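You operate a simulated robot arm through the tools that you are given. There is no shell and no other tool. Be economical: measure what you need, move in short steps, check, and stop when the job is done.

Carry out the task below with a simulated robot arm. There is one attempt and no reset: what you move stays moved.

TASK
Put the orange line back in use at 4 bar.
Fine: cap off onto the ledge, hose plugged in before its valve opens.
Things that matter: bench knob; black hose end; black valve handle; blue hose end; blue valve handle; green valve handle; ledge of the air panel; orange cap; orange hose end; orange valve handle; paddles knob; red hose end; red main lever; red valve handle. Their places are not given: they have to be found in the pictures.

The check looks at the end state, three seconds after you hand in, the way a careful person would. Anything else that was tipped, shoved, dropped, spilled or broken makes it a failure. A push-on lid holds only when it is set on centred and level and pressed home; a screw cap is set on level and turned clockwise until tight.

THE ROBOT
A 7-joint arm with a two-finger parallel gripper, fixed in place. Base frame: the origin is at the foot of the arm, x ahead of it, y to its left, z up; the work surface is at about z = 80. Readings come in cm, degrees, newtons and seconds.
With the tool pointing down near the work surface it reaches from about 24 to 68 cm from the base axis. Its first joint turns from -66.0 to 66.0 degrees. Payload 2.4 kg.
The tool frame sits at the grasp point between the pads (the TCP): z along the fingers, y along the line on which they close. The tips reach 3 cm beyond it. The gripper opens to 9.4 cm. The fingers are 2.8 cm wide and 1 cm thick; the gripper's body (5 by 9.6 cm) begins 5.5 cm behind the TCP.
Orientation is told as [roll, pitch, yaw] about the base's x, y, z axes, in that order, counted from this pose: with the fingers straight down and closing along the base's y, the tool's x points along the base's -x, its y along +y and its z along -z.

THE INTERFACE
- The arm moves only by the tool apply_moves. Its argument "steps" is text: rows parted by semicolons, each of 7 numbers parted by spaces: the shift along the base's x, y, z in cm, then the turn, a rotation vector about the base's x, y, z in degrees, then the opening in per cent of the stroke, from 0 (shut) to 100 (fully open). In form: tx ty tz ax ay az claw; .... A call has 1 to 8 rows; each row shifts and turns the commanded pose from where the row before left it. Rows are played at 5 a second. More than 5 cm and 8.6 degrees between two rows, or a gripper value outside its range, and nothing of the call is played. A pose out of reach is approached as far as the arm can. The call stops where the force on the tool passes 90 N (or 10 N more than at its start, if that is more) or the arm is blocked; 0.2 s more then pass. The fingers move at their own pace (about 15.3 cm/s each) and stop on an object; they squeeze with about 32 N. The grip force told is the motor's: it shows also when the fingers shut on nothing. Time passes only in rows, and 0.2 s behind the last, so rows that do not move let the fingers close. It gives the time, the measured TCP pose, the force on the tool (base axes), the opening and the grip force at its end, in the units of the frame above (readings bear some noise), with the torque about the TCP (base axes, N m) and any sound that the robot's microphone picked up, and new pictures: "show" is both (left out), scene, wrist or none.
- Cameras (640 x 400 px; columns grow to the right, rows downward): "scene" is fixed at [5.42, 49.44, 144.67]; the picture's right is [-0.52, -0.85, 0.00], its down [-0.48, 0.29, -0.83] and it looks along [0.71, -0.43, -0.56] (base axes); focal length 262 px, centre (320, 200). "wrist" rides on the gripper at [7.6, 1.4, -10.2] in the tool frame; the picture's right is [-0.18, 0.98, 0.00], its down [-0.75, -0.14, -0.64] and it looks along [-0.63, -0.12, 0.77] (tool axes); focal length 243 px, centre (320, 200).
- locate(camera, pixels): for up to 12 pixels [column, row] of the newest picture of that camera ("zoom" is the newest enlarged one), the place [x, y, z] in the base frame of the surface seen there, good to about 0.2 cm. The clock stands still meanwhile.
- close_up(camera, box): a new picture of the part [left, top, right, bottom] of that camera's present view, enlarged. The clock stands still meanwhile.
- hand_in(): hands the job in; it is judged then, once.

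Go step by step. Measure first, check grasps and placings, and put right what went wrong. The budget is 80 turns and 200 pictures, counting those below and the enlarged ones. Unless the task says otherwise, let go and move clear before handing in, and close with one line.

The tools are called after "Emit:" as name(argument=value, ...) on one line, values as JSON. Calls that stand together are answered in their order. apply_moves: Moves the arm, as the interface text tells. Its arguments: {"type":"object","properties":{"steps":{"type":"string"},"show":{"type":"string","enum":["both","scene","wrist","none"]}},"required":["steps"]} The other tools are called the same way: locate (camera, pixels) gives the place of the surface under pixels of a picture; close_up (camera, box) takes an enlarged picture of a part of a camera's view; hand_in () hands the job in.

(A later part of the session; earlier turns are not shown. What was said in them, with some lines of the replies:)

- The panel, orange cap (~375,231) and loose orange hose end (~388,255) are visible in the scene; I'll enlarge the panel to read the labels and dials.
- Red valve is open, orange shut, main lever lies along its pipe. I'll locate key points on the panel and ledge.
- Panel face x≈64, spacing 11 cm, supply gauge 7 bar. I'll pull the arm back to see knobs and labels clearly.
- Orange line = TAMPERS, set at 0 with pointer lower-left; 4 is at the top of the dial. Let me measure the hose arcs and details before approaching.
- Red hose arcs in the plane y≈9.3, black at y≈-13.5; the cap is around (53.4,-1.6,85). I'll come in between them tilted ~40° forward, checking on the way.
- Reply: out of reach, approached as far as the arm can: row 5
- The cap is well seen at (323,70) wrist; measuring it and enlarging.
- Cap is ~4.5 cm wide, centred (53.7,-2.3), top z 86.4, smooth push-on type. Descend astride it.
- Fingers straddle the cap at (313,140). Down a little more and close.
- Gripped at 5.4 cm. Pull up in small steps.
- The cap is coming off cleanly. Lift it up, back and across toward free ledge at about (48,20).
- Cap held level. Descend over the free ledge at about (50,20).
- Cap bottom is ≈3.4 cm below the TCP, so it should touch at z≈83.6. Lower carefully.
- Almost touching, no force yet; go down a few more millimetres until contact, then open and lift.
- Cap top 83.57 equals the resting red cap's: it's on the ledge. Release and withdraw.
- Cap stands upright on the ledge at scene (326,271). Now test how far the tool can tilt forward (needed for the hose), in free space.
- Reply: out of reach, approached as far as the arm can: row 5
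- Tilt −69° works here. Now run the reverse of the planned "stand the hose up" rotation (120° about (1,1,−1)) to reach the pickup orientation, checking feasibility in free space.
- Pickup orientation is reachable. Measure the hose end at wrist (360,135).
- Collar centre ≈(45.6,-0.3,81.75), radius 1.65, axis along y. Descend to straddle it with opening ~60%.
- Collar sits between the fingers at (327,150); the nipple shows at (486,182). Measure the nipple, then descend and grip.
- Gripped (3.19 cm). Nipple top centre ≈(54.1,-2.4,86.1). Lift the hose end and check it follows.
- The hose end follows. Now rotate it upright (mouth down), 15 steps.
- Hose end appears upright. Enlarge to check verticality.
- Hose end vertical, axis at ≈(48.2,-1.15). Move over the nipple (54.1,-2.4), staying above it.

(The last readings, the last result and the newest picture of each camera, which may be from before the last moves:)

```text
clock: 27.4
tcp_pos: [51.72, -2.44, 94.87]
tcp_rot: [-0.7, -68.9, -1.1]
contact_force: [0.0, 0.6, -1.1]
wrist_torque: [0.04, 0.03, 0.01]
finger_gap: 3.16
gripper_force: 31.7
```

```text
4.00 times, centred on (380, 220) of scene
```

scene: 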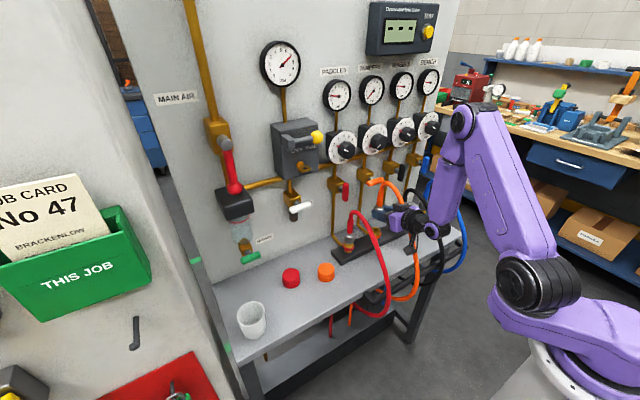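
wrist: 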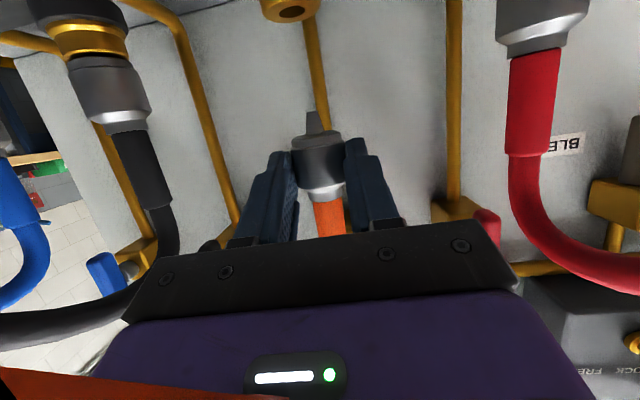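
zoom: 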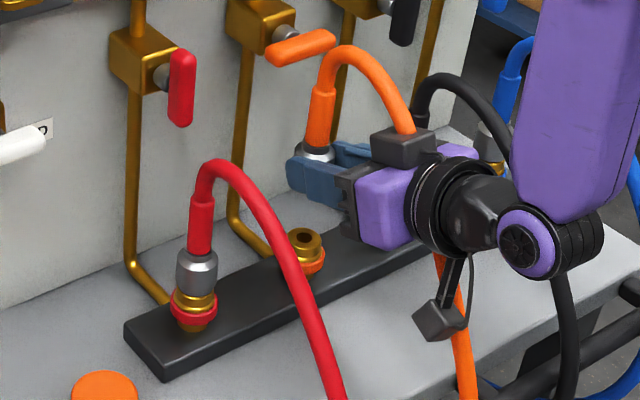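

Axis ≈(54.25,-2.35) vs nipple (54.1,-2.45): trim by −0.1 each and descend to just above it.

Emit:
apply_moves(steps="-0.1 -0.1 -1.2 0 0 0 0;0 0 -1.2 0 0 0 0;0 0 -0.6 0 0 0 0;0 0 0 0 0 0 0")

Emit:
close_up(camera="wrist", box=[220, 0, 420, 240])

Emit:
close_up(camera="scene", box=[345, 190, 405, 260])

```text
clock: 28.4
tcp_pos: [51.55, -2.48, 91.7]
tcp_rot: [-0.5, -68.9, -1.0]
contact_force: [-0.4, -0.4, -1.1]
wrist_torque: [-0.01, 0.03, -0.02]
finger_gap: 3.18
gripper_force: 31.6
```

scene: 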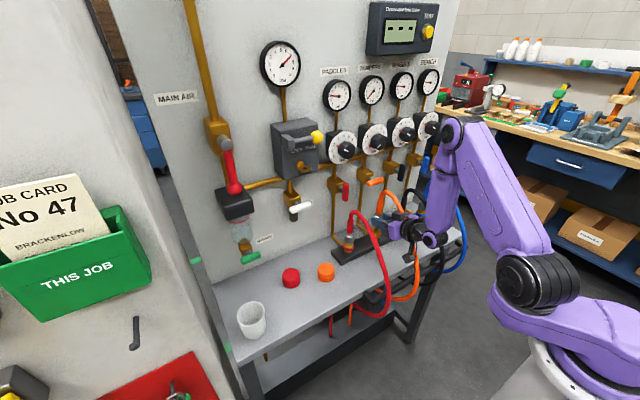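
wrist: 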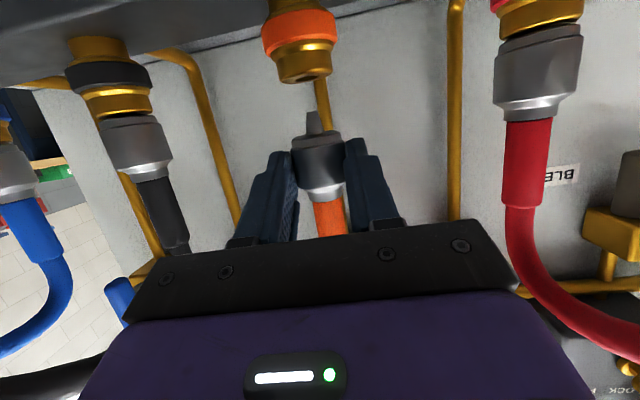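

```text
1.67 times, centred on (320, 120) of wrist
```

zoom: 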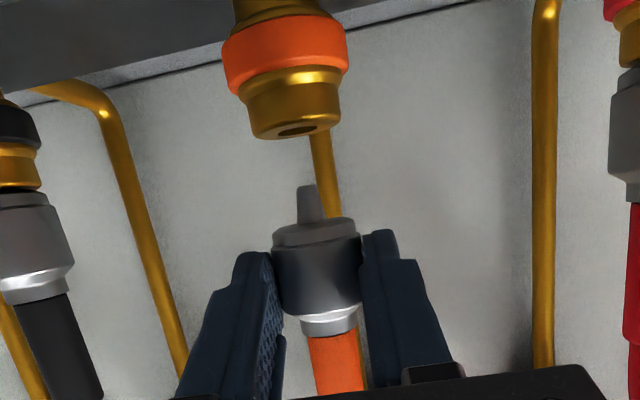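

```text
5.71 times, centred on (375, 225) of scene
```

zoom: 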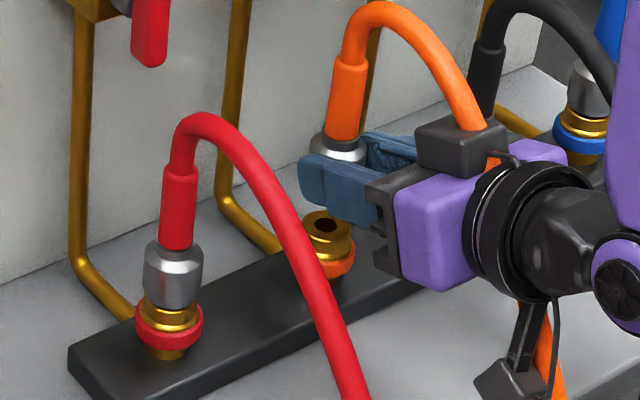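

Emit:
locate(camera="wrist", pixels=[[282, 70], [300, 65], [328, 65], [305, 82], [293, 35], [312, 115], [311, 128], [318, 160], [330, 220], [298, 160], [338, 160]])

Emit:
locate(camera="scene", pixels=[[375.9, 228], [372.5, 229.5], [380, 229], [376, 233]])

```text
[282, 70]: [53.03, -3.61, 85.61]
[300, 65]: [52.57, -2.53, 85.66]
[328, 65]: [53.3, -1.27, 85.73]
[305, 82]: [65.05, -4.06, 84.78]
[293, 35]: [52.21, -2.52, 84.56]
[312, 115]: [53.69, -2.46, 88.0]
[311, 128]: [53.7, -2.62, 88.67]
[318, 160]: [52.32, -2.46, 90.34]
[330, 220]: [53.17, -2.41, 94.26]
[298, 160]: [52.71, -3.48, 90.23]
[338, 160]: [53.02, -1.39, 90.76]
```

```text
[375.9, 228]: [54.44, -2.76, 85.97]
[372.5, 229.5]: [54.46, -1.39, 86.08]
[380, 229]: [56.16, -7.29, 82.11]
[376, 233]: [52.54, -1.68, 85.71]
```

Aligned within ~1 mm. Push down in small steps watching force.

Emit:
apply_moves(steps="0 0 -0.7 0 0 0 0;0 0 -0.5 0 0 0 0;0 0 -0.5 0 0 0 0;0 0 -0.3 0 0 0 0")

```text
clock: 29.4
tcp_pos: [51.55, -2.45, 89.61]
tcp_rot: [-0.4, -68.9, -1.1]
contact_force: [-0.1, 0.2, 0.2]
wrist_torque: [0.01, 0.03, 0.01]
finger_gap: 3.17
gripper_force: 32.2
```

scene: 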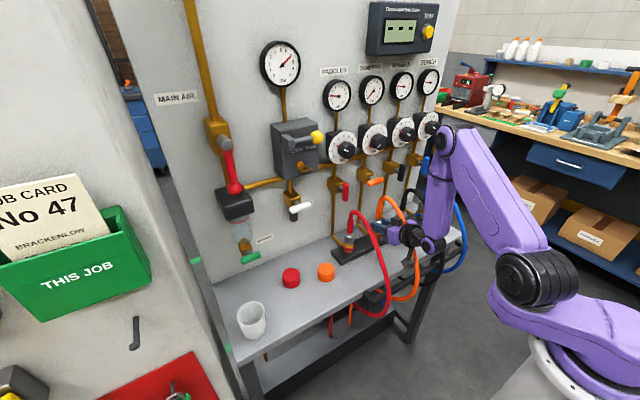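
wrist: 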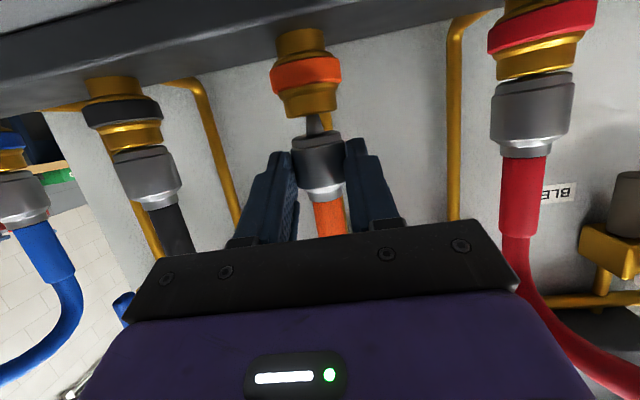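

Probe is entering the nipple; collar still ~1 cm above its seat. Continue.

Emit:
apply_moves(steps="0 0 -0.4 0 0 0 0;0 0 -0.3 0 0 0 0;0 0 -0.2 0 0 0 0;0 0 -0.2 0 0 0 0;0 0 0 0 0 0 0", show="wrist")

Emit:
close_up(camera="wrist", box=[220, 20, 420, 200])

```text
clock: 30.6
tcp_pos: [51.45, -2.39, 88.83]
tcp_rot: [-1.0, -69.2, -0.8]
contact_force: [-4.2, -2.5, 8.9]
wrist_torque: [-0.39, -0.38, 0.08]
finger_gap: 3.19
gripper_force: 31.8
heard: snap
```

wrist: 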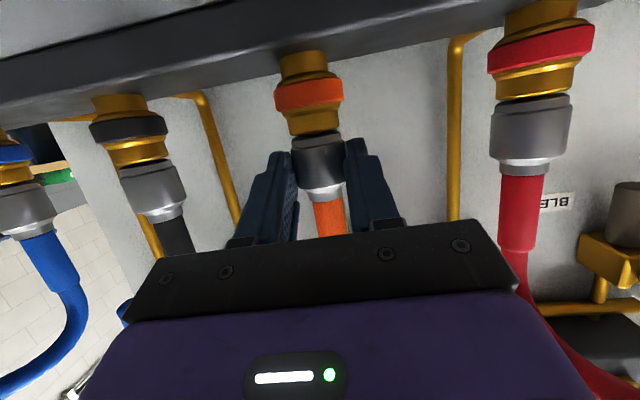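

```text
2.22 times, centred on (320, 110) of wrist
```

zoom: 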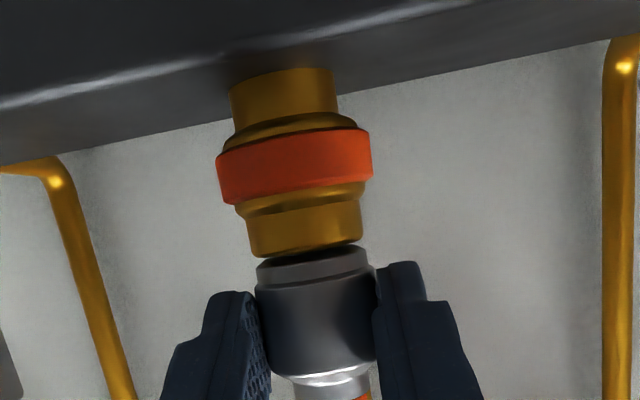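

"Snap" heard, collar seated like its neighbours. Open and withdraw backwards along the tool axis.

Emit:
apply_moves(steps="0 0 0 0 0 0 60;0 0 0 0 0 0 60;-2 0 0.7 0 0 0 60;-3 0 1.1 0 0 0 60;-3 0 2 0 0 0 60;-2 0 3 0 0 0 60;0 0 4 0 0 0 60")

Emit:
close_up(camera="scene", box=[310, 160, 470, 300])

```text
clock: 32.2
tcp_pos: [41.39, -2.43, 99.33]
tcp_rot: [-0.4, -68.9, -1.2]
contact_force: [0.1, 0.3, -0.2]
wrist_torque: [-0.01, -0.02, -0.02]
finger_gap: 5.64
gripper_force: 0.1
```

scene: 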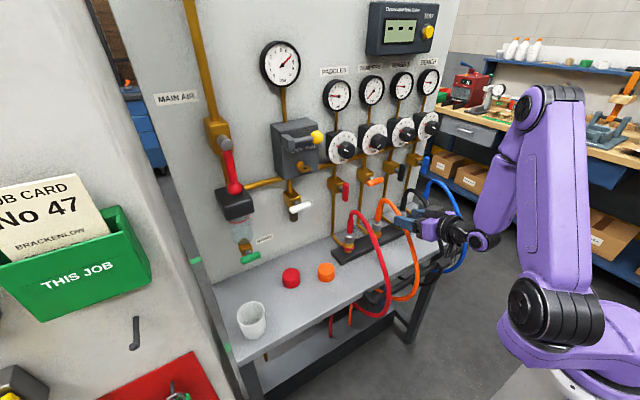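
wrist: 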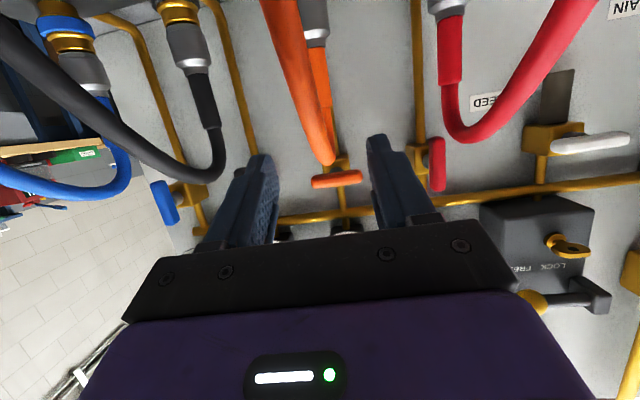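

```text
2.86 times, centred on (390, 230) of scene
```

zoom: 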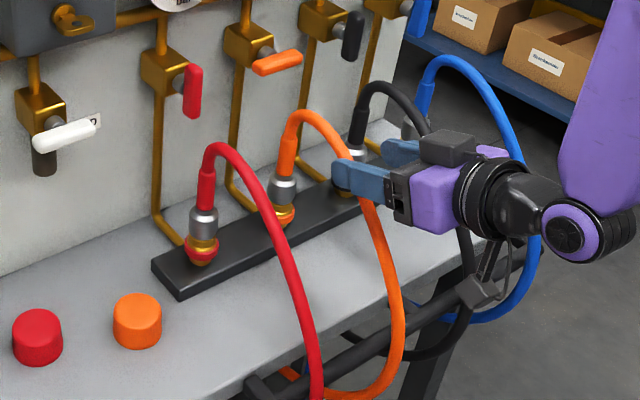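

Orange hose is in place. Next the TAMPERS knob: rise in front of it and level the tool to point straight at the panel.

Emit:
apply_moves(steps="0 0 4 0 0 0 75;0 0 4 0 0 0 75;0 0 4 0 -7 0 75;0 0.5 4 0 -7 0 75;0 0 2 0 -7 0 75;0 0 0 0 0 0 75")

Emit:
close_up(camera="wrist", box=[200, 60, 460, 240])

Emit:
close_up(camera="scene", box=[330, 60, 450, 160])

```text
clock: 33.6
tcp_pos: [41.3, -2.02, 117.36]
tcp_rot: [91.7, -89.6, -93.1]
contact_force: [-0.1, -0.4, 0.2]
wrist_torque: [0.01, -0.01, 0.02]
finger_gap: 7.04
gripper_force: 0.0
```

scene: 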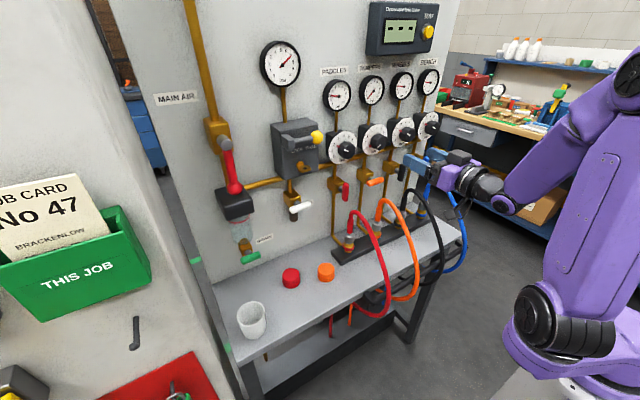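
wrist: 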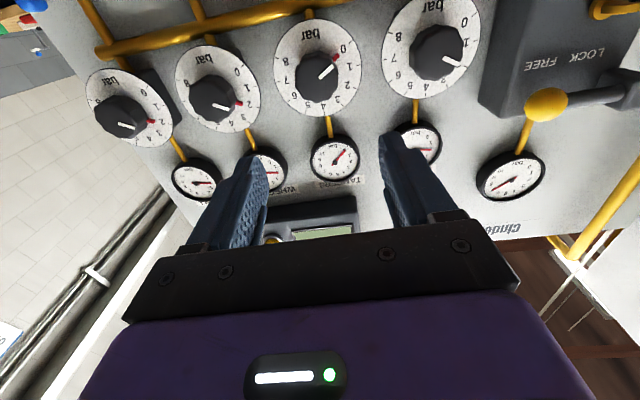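

```text
2.22 times, centred on (330, 150) of wrist
```

zoom: 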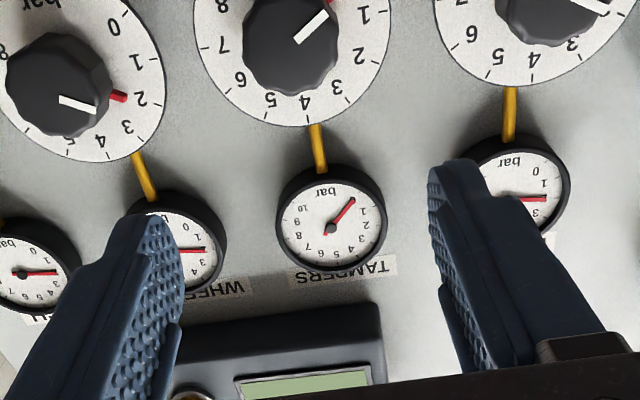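

```text
4.00 times, centred on (390, 110) of scene
```

zoom: 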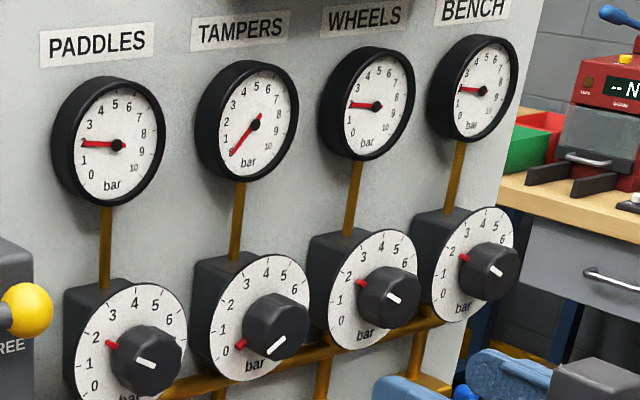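

Dial spans 0–8 with 4 at top, so ≈135° clockwise (+x turn). Measure the knob.

Emit:
locate(camera="wrist", pixels=[[318, 78], [300, 80], [335, 76], [318, 60], [318, 94], [318, 104], [285, 90], [350, 85], [305, 40], [320, 30]])

Emit:
close_up(camera="wrist", box=[260, 10, 380, 125])

```text
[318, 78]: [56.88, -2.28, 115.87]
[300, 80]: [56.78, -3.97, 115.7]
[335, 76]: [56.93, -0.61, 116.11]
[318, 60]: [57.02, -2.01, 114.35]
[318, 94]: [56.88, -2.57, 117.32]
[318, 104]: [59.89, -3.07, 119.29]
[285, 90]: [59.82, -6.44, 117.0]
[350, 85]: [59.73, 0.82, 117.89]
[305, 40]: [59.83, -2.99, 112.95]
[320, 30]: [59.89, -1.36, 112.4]
```

```text
3.48 times, centred on (320, 68) of wrist
```

zoom: 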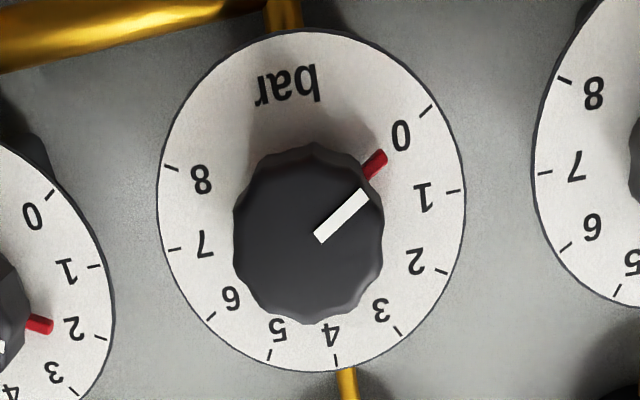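

Let me compute the tick angles in 3D from this zoom.

Emit:
locate(camera="zoom", pixels=[[426, 113], [452, 191], [440, 270], [398, 330], [336, 356], [269, 352], [212, 315], [175, 248], [172, 168], [378, 160], [322, 235], [364, 192]])

```text
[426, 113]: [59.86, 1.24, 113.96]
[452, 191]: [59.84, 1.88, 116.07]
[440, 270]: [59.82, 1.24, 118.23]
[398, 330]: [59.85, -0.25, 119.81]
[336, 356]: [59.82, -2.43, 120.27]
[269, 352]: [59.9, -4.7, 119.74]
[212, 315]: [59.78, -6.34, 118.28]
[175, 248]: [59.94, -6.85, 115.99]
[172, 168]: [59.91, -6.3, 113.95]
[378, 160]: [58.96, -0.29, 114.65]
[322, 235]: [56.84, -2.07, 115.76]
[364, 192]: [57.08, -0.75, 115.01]
```

Ticks are 30°/bar (0 at 30° below left, 4 straight up); pointer is at 0, so turn 120°. Knob axis (y −2.45, z 115.95), front x 56.9. Pre-rotate −90° about x in free space and centre.

Emit:
apply_moves(steps="0 -0.43 -1.4 -8.2 0 0 75;0 0 0 -8.2 0 0 75;0 0 0 -8.2 0 0 75;0 0 0 -8.2 0 0 75;0 0 0 -8.2 0 0 75;0 0 0 -8.2 0 0 75;0 0 0 -8.2 0 0 75;0 0 0 -8.2 0 0 75", show="none")

Emit:
apply_moves(steps="0 0 0 -8.2 0 0 75;0 0 0 -8.2 0 0 75;0 0 0 -8 0 0 75;3 0 0 0 0 0 75;3 0 0 0 0 0 75;0 0 0 0 0 0 75")

```text
clock: 35.4
tcp_pos: [41.47, -2.3, 115.98]
tcp_rot: [-91.5, -24.8, 89.9]
contact_force: [0.7, -0.4, 0.2]
wrist_torque: [0.0, 0.0, -0.01]
finger_gap: 7.04
gripper_force: 0.1
```

```text
clock: 36.8
tcp_pos: [47.47, -2.48, 116.02]
tcp_rot: [-91.5, -0.4, 89.9]
contact_force: [-0.9, 0.1, -0.1]
wrist_torque: [0.0, -0.01, 0.0]
finger_gap: 7.04
gripper_force: 0.0
```

scene: 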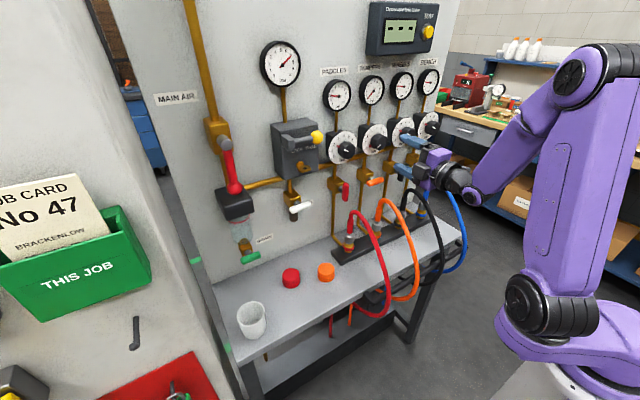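
wrist: 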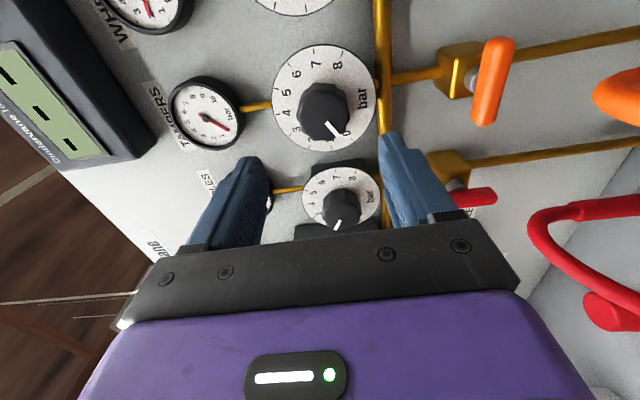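

Fingers now vertical, centred on the knob. Advance to x≈55.5 and close.

Emit:
apply_moves(steps="3 0 -0.1 0 0 0 68;3 0 0 0 0 0 68;2 0 0 0 0 0 68;0 0 0 0 0 0 68")

```text
clock: 37.8
tcp_pos: [55.46, -2.38, 115.96]
tcp_rot: [-91.6, -0.5, 90.0]
contact_force: [0.0, -0.8, -0.7]
wrist_torque: [0.0, -0.03, -0.01]
finger_gap: 6.37
gripper_force: 0.1
```

scene: 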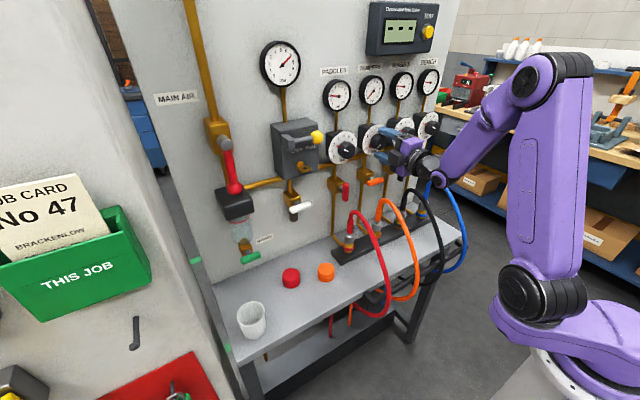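
wrist: 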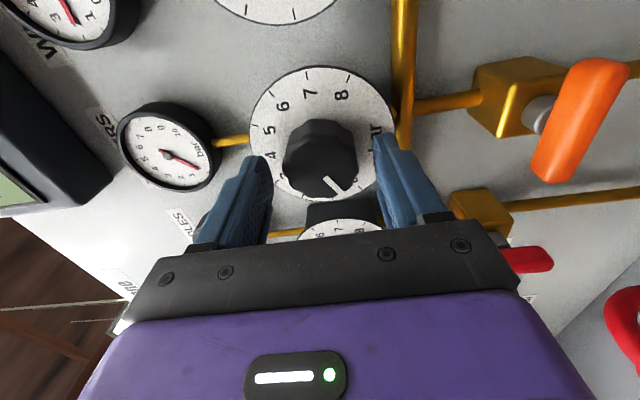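

Emit:
apply_moves(steps="0 0 0 0 0 0 0;0 0 0 0 0 0 0;0 0 0 0 0 0 0;0 0 0 7.5 0 0 0;0 0 0 7.5 0 0 0")

```text
clock: 39.0
tcp_pos: [55.47, -2.34, 115.89]
tcp_rot: [-91.7, -15.5, 90.0]
contact_force: [8.2, -1.0, 0.0]
wrist_torque: [-0.02, 0.93, 0.56]
finger_gap: 4.37
gripper_force: 45.4
```

scene: 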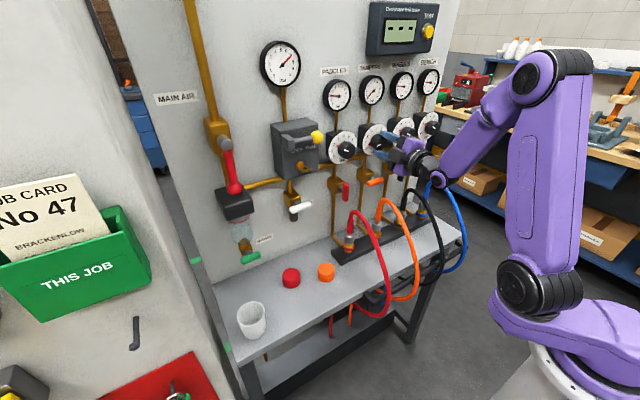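
wrist: 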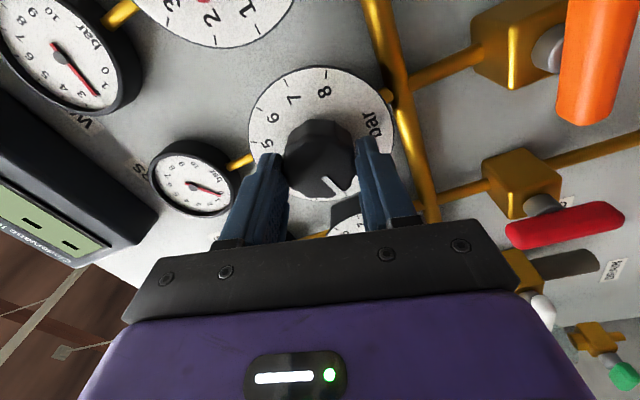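

The knob's white mark stays fixed relative to the fingers, so it turns with the hand. Continue.

Emit:
apply_moves(steps="0 0 0 7.5 0 0 0;0 0 0 7.5 0 0 0;0 0 0 7.5 0 0 0;0 0 0 7.5 0 0 0;0 0 0 7.5 0 0 0;0 0 0 7.5 0 0 0;0 0 0 7.5 0 0 0;0 0 0 0 0 0 0")

Emit:
close_up(camera="scene", box=[330, 60, 450, 160])

```text
clock: 40.8
tcp_pos: [55.48, -2.38, 116.06]
tcp_rot: [-92.3, -68.0, 90.5]
contact_force: [7.4, -3.5, 17.4]
wrist_torque: [0.0, -0.1, 0.63]
finger_gap: 4.36
gripper_force: 45.1
```

scene: 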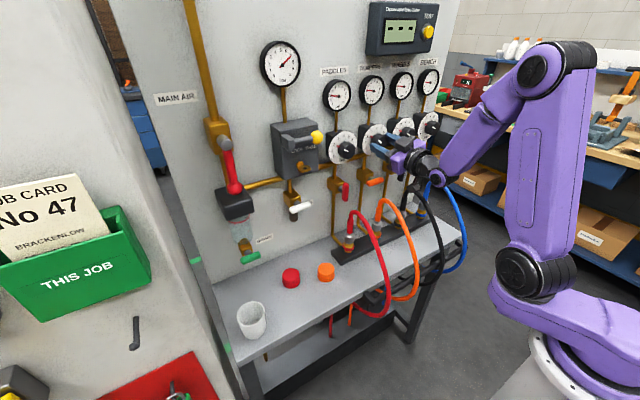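
wrist: 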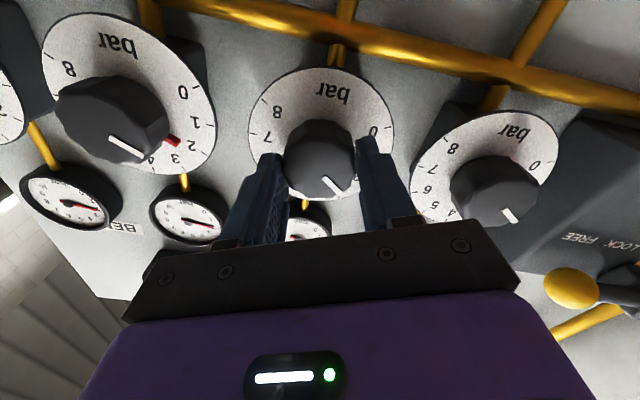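

```text
4.00 times, centred on (390, 110) of scene
```

zoom: 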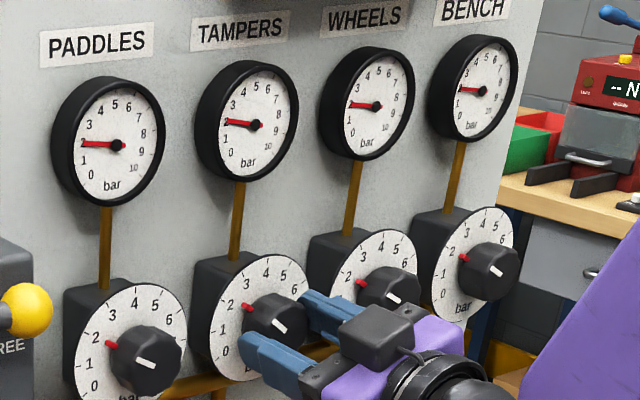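

The TAMPERS gauge follows (≈2.2 bar after 67.5°). Turn the remaining 52.5°.

Emit:
apply_moves(steps="0 0 0 7.5 0 0 0;0 0 0 7.5 0 0 0;0 0 0 7.5 0 0 0;0 0 0 7.5 0 0 0;0 0 0 7.5 0 0 0;0 0 0 7.5 0 0 0;0 0 0 7.5 0 0 0;0 0 0 0 0 0 0")

Emit:
close_up(camera="scene", box=[350, 60, 410, 110])

Emit:
close_up(camera="scene", box=[330, 60, 450, 160])

```text
clock: 42.6
tcp_pos: [55.32, -2.5, 115.99]
tcp_rot: [89.3, -59.5, -90.8]
contact_force: [2.9, -11.6, 18.6]
wrist_torque: [0.0, -1.11, 0.19]
finger_gap: 4.35
gripper_force: 44.8
```

scene: 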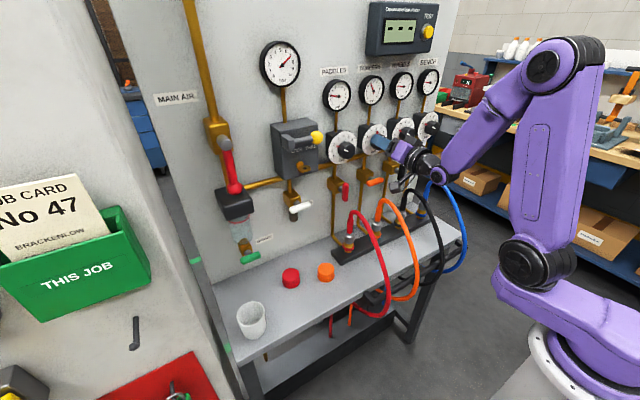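
wrist: 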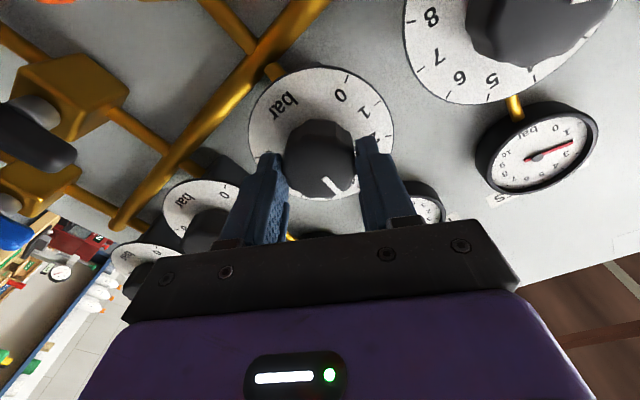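

```text
8.00 times, centred on (380, 85) of scene
```

zoom: 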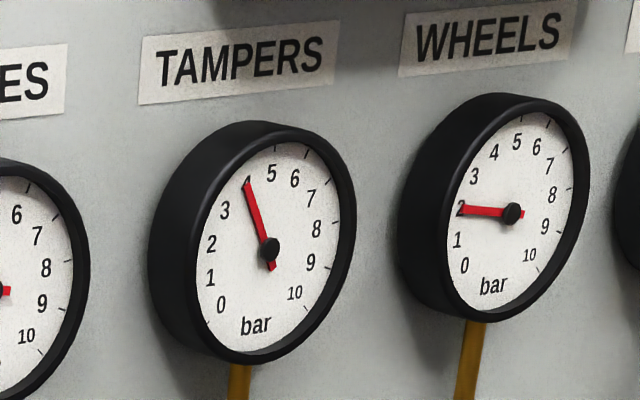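

```text
4.00 times, centred on (390, 110) of scene
```

zoom: 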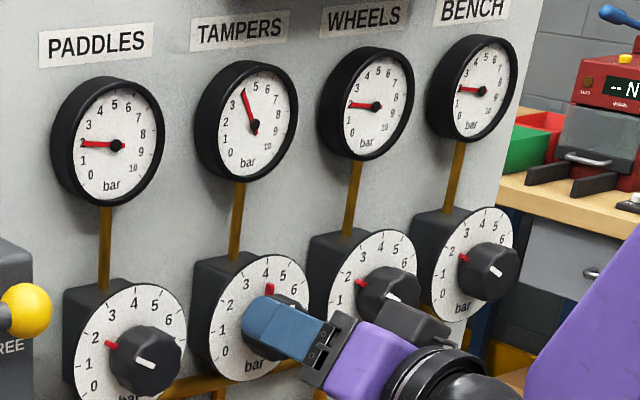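

TAMPERS gauge reads 4 bar. Release, back off, and re-check.

Emit:
apply_moves(steps="0 0 0 0 0 0 70;0 0 0 0 0 0 70;-3 0 0 0 0 0 70;-4 0 0 0 0 0 70;-4 0 0 -7.5 0 0 70;0 0 0 -7.5 0 0 70;0 0 0 -7.5 0 0 70;0 0 0 -7.5 0 0 70")

Emit:
close_up(camera="scene", box=[330, 60, 450, 160])

Emit:
close_up(camera="scene", box=[330, 150, 420, 220])

```text
clock: 44.4
tcp_pos: [44.4, -2.34, 115.82]
tcp_rot: [71.0, -89.6, -72.7]
contact_force: [-0.5, 0.9, -0.7]
wrist_torque: [0.02, -0.02, 0.01]
finger_gap: 6.58
gripper_force: 0.1
```

scene: 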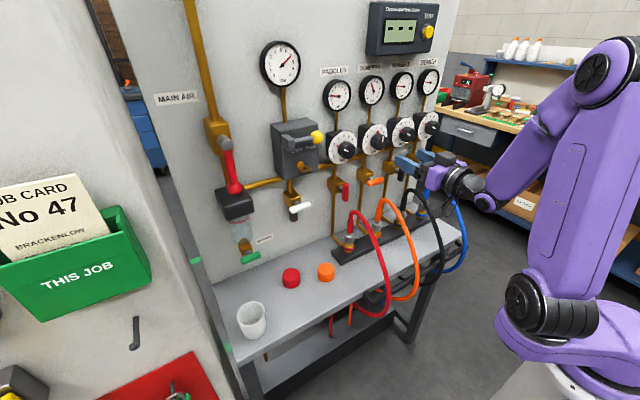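
wrist: 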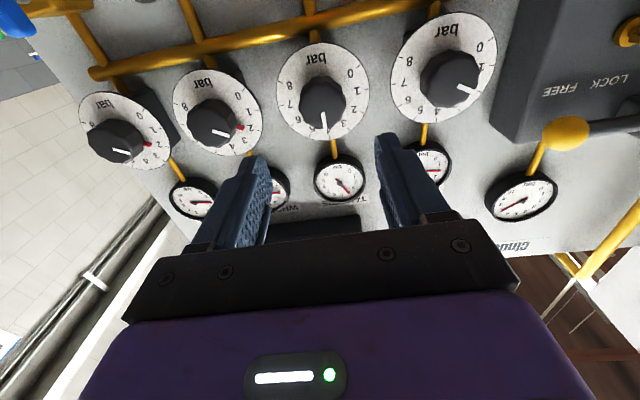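

```text
4.00 times, centred on (390, 110) of scene
```

zoom: 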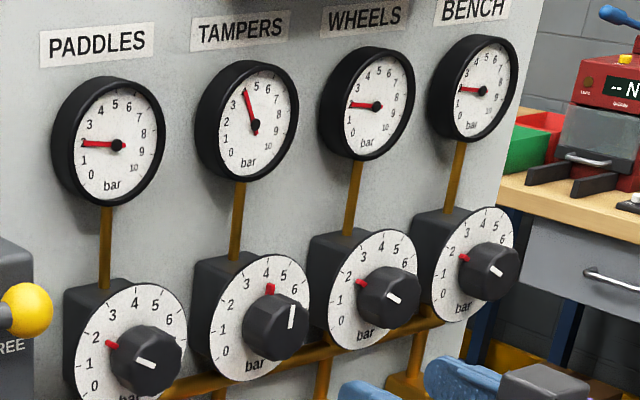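

```text
5.71 times, centred on (375, 185) of scene
```

zoom: 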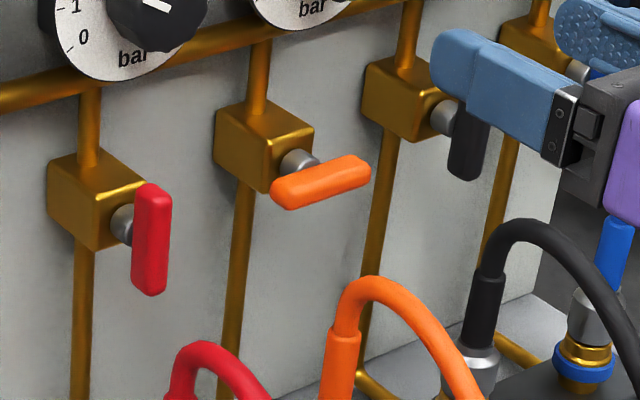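

Regulator stays at 4. Measure the valve handles.

Emit:
locate(camera="zoom", pixels=[[279, 197], [365, 168], [320, 182], [297, 158], [320, 203], [320, 168], [152, 192], [150, 288], [122, 225], [262, 145], [470, 175], [290, 175]])

```text
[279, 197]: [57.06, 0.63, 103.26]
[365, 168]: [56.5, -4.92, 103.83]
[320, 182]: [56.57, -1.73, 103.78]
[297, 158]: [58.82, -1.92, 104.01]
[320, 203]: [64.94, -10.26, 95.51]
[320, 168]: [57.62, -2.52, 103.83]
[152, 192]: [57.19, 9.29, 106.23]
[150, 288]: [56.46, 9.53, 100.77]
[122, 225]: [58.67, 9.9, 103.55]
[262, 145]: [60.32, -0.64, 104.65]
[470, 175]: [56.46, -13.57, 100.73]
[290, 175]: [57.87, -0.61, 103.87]
```

Handles are symmetric about their stems (orange stem ≈ y −2.2, z 103.4). I'll push the right (−y) end down with closed fingers, tool tilted so hand and camera clear the hose. First, position above that end.

Emit:
apply_moves(steps="1 -0.5 -1 0 7 0 0;2 -0.5 -1 0 7 0 0;2 -0.5 -1 0 7 0 0;2 -0.5 -1 0 7 0 0;2 0 -1.5 0 7 0 0;1 0 -2 0 0 0 0;0 0 0 0 0 0 0")

Emit:
close_up(camera="scene", box=[340, 130, 430, 220])

```text
clock: 46.0
tcp_pos: [54.55, -4.43, 108.22]
tcp_rot: [-1.0, -54.9, -0.6]
contact_force: [-0.8, 0.0, 0.1]
wrist_torque: [0.01, 0.02, 0.02]
finger_gap: 0.0
gripper_force: 31.8
```

scene: 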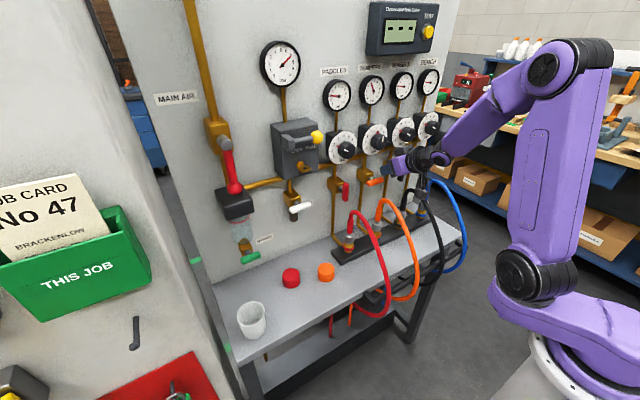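
wrist: 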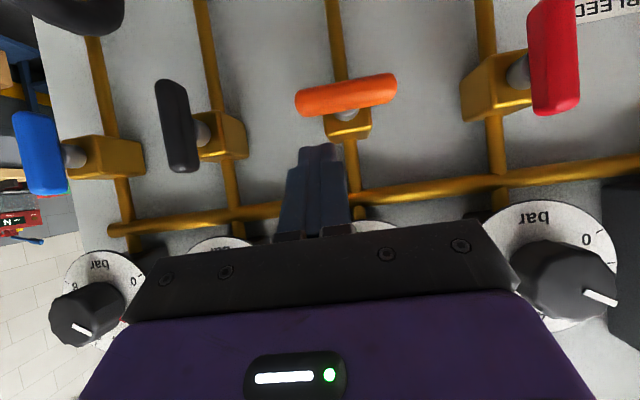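

```text
4.44 times, centred on (385, 175) of scene
```

zoom: 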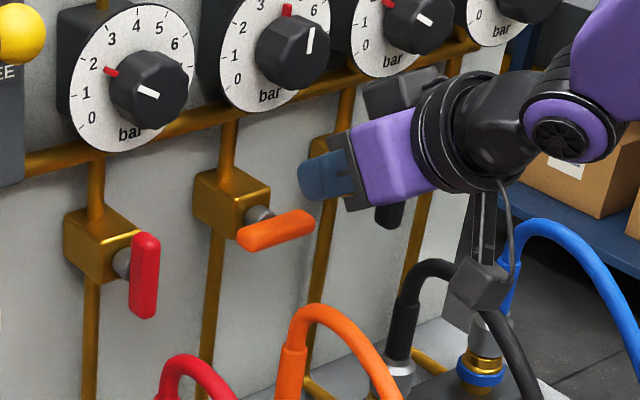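

Fingers are above the −y end of the orange handle. Push down gently.

Emit:
apply_moves(steps="0 0 -1 0 0 0 0;0 0 -0.8 0 0 0 0;0 0 -0.6 0 0 0 0;0 0 -0.5 0 0 0 0")

Emit:
close_up(camera="scene", box=[340, 130, 430, 220])

```text
clock: 47.0
tcp_pos: [54.46, -4.38, 106.19]
tcp_rot: [-1.0, -56.0, -0.7]
contact_force: [-54.5, 5.7, 65.9]
wrist_torque: [0.97, 0.1, -0.04]
finger_gap: 0.01
gripper_force: 32.2
```

scene: 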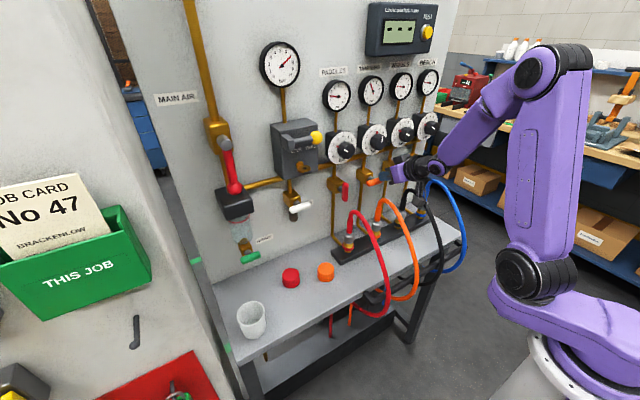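
wrist: 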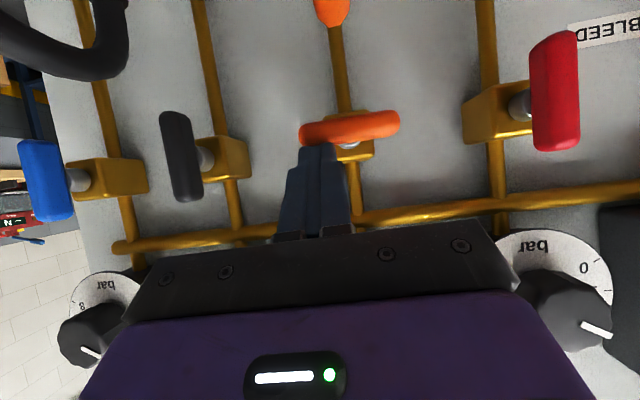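

```text
4.44 times, centred on (385, 175) of scene
```

zoom: 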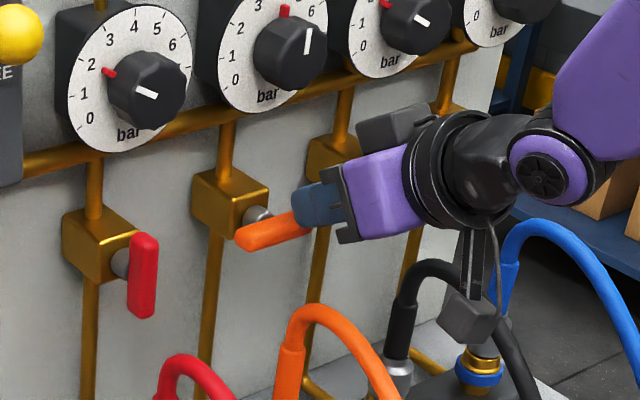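

65 N and the handle did not turn: that's its stop side. Lift and try the other (+y) end, i.e. anticlockwise.

Emit:
apply_moves(steps="-0.3 0 1.5 0 0 0 0;0 2 0.5 0 0 0 0;0 2.2 0 0 0 0 0;0.2 0 0 0 0 0 0;0 0 -1.2 0 0 0 0;0 0 -0.8 0 0 0 0;0 0 -0.5 0 0 0 0")

Emit:
close_up(camera="scene", box=[340, 130, 430, 220])

```text
clock: 48.6
tcp_pos: [54.35, 0.08, 104.9]
tcp_rot: [-1.0, -54.9, -0.5]
contact_force: [-7.3, 7.1, 6.8]
wrist_torque: [0.03, -0.02, 0.12]
finger_gap: 0.0
gripper_force: 32.0
```

scene: 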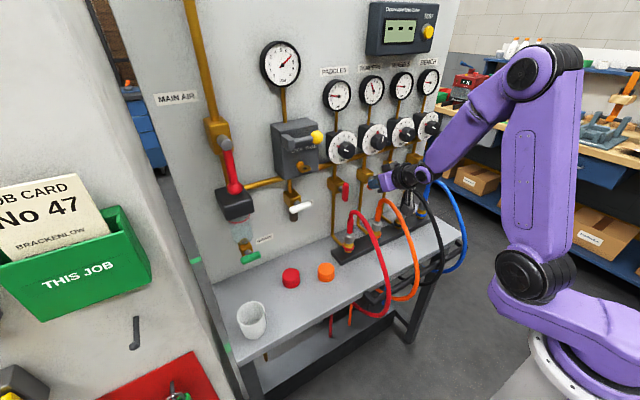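
wrist: 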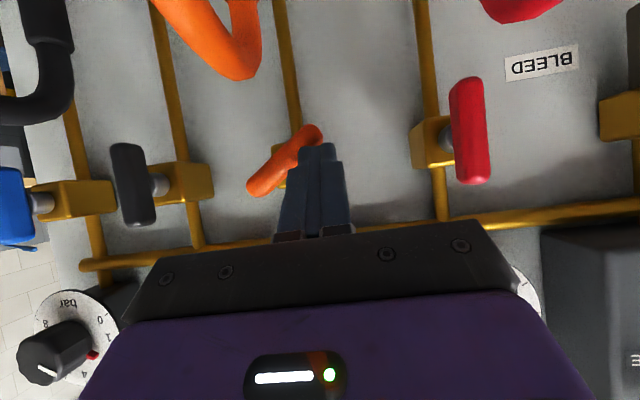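

```text
4.44 times, centred on (385, 175) of scene
```

zoom: 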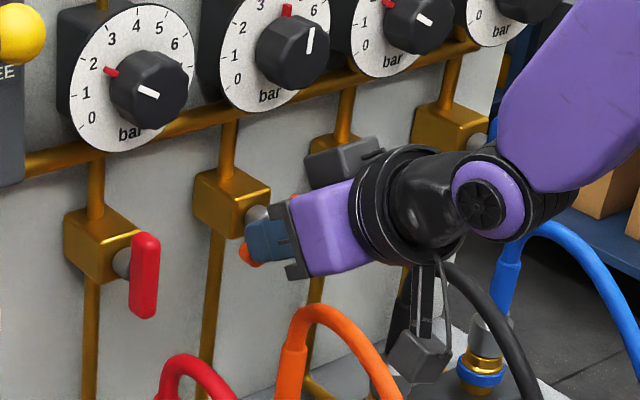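

The handle turns easily this way (≈35° so far). Continue down, then press sideways to finish vertical.

Emit:
apply_moves(steps="0 0 -0.6 0 0 0 0;0 0 -0.6 0 0 0 0;0 0 -0.6 0 0 0 0;0 -0.3 -0.2 0 0 0 0;0 -0.3 0 0 0 0 0")

Emit:
close_up(camera="wrist", box=[220, 60, 420, 220])

```text
clock: 49.8
tcp_pos: [54.26, -0.56, 102.87]
tcp_rot: [-1.0, -54.9, -0.5]
contact_force: [3.3, 3.8, -1.7]
wrist_torque: [0.1, -0.04, 0.09]
finger_gap: 0.01
gripper_force: 32.0
```

scene: 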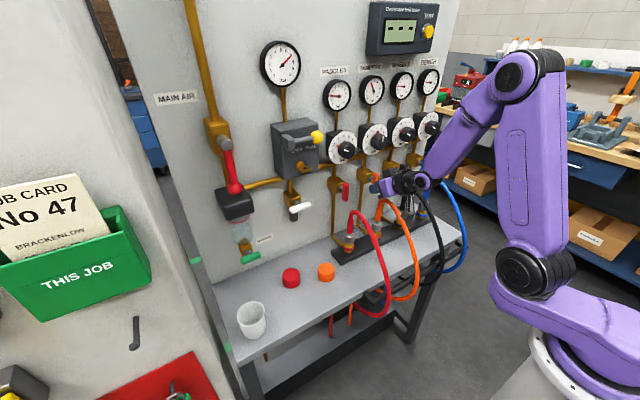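
wrist: 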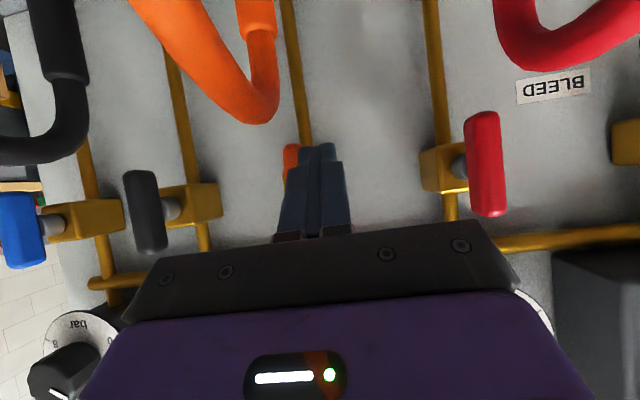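

```text
2.50 times, centred on (320, 140) of wrist
```

zoom: 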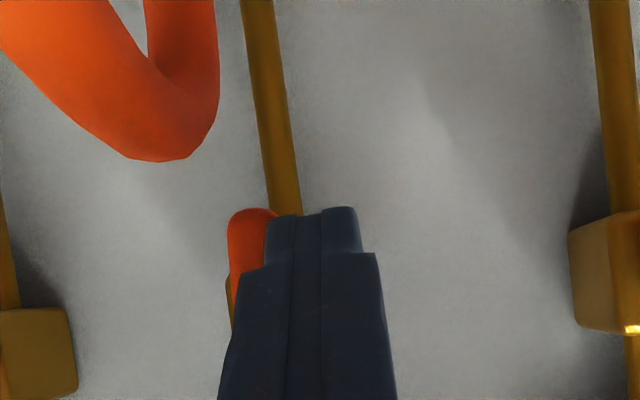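

Near vertical now. Press −y a little more toward the stop, then lift away to view.

Emit:
apply_moves(steps="0 -0.15 0 0 0 0 0;0 -0.15 0 0 0 0 0;0 0 0 0 0 0 0", show="none")

Emit:
apply_moves(steps="0 0.8 0 0 0 0 0;-2 0 2 0 0 0 0;-4 0 2 0 0 0 0;-4 0 1 0 0 0 0;0 0 0 0 0 0 0")

Emit:
close_up(camera="scene", box=[330, 130, 420, 220])

Emit:
close_up(camera="scene", box=[330, 60, 450, 160])

Emit:
close_up(camera="wrist", box=[140, 60, 520, 240])

```text
clock: 50.6
tcp_pos: [54.35, -0.77, 102.88]
tcp_rot: [-1.0, -54.8, -0.4]
contact_force: [2.3, 15.0, -8.0]
wrist_torque: [0.24, 0.15, 0.44]
finger_gap: 0.02
gripper_force: 32.5
```

```text
clock: 51.8
tcp_pos: [44.14, -0.15, 108.0]
tcp_rot: [-1.0, -54.8, -0.8]
contact_force: [0.0, -0.5, -0.5]
wrist_torque: [0.03, 0.0, -0.03]
finger_gap: 0.0
gripper_force: 31.7
```

scene: 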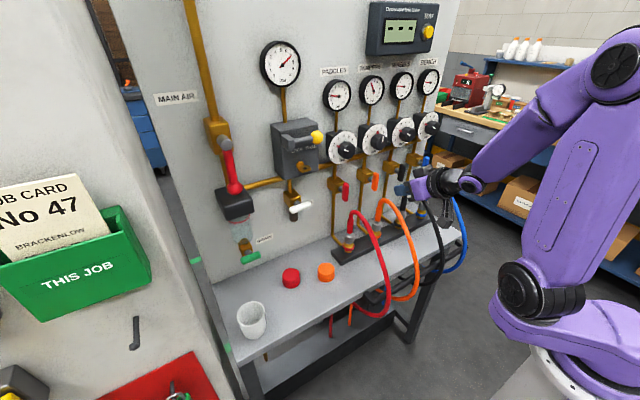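
wrist: 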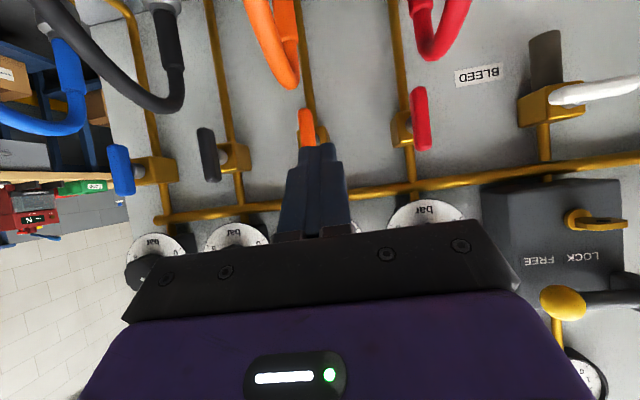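

```text
4.44 times, centred on (375, 175) of scene
```

zoom: 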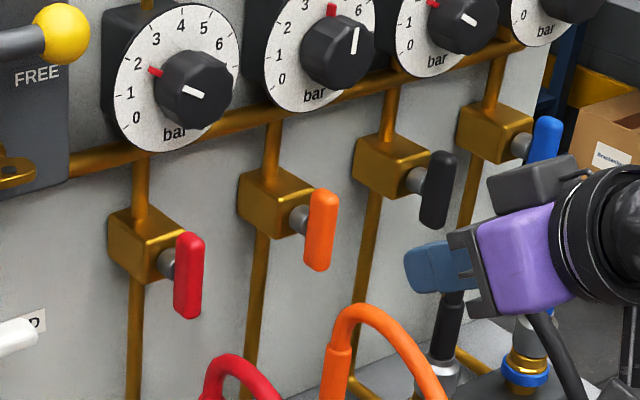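

```text
4.00 times, centred on (390, 110) of scene
```

zoom: 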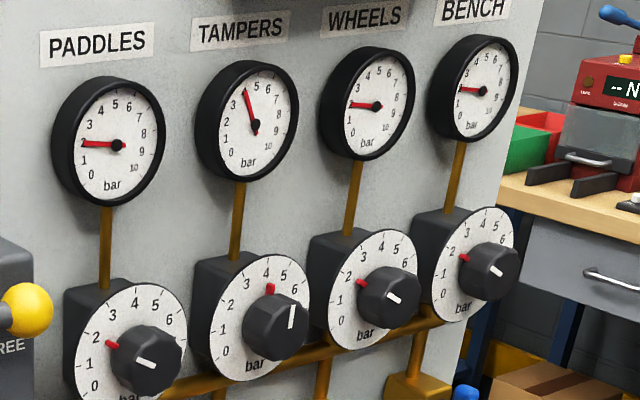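

```text
1.68 times, centred on (330, 150) of wrist
```

zoom: 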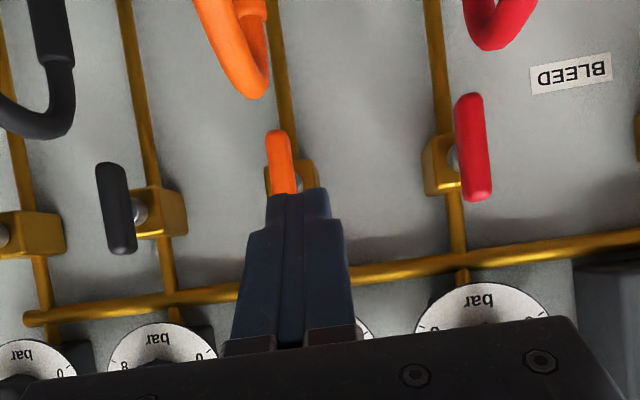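

Orange handle is vertical like its neighbours and the gauge still shows 4. Final check of gauge and bench, with the arm backed away.

Emit:
apply_moves(steps="-4 -2 2 0 0 0 30;-3 -2 2 0 0 0 30;0 0 0 0 0 0 30", show="scene")

Emit:
close_up(camera="scene", box=[345, 60, 405, 160])

Emit:
close_up(camera="scene", box=[270, 160, 450, 300])

```text
clock: 52.6
tcp_pos: [37.34, -4.3, 111.88]
tcp_rot: [-0.8, -54.9, -0.8]
contact_force: [0.4, -0.9, -0.4]
wrist_torque: [0.04, 0.02, 0.0]
finger_gap: 2.84
gripper_force: 0.1
```

scene: 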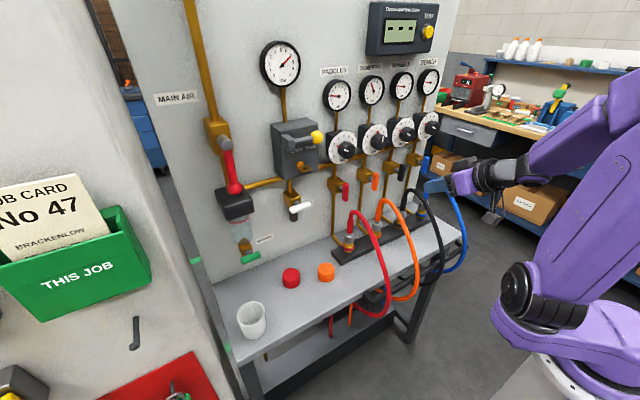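

```text
4.00 times, centred on (375, 110) of scene
```

zoom: 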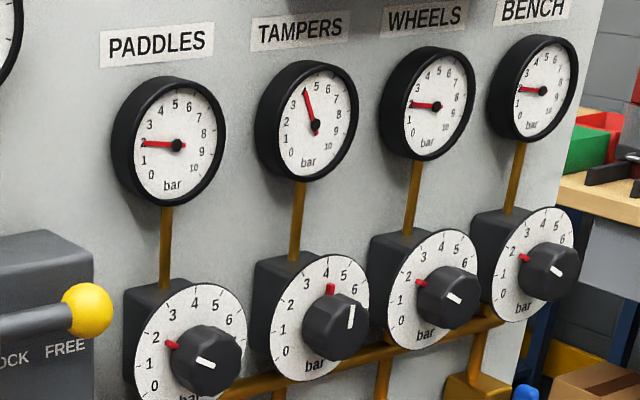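

```text
2.86 times, centred on (360, 230) of scene
```

zoom: 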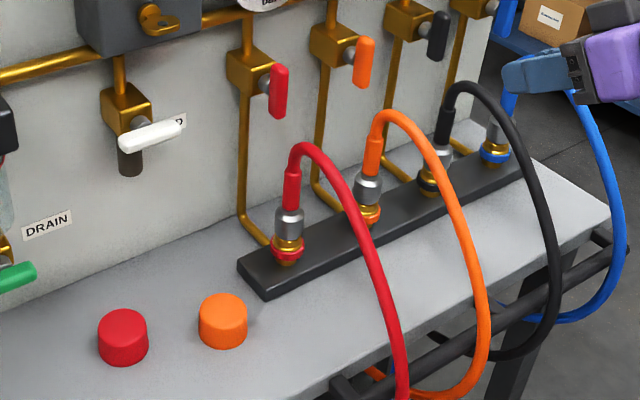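

The cap is on the ledge, the hose is seated, the knob and gauge read 4 bar, the orange valve is open and nothing else has moved, so I'm handing in.

Emit:
hand_in()

```text
The job is handed in.
```

The orange (TAMPERS) line is back in use: its gauge reads 4 bar, its cap is on the ledge, and the hose was snapped home before I opened its valve.
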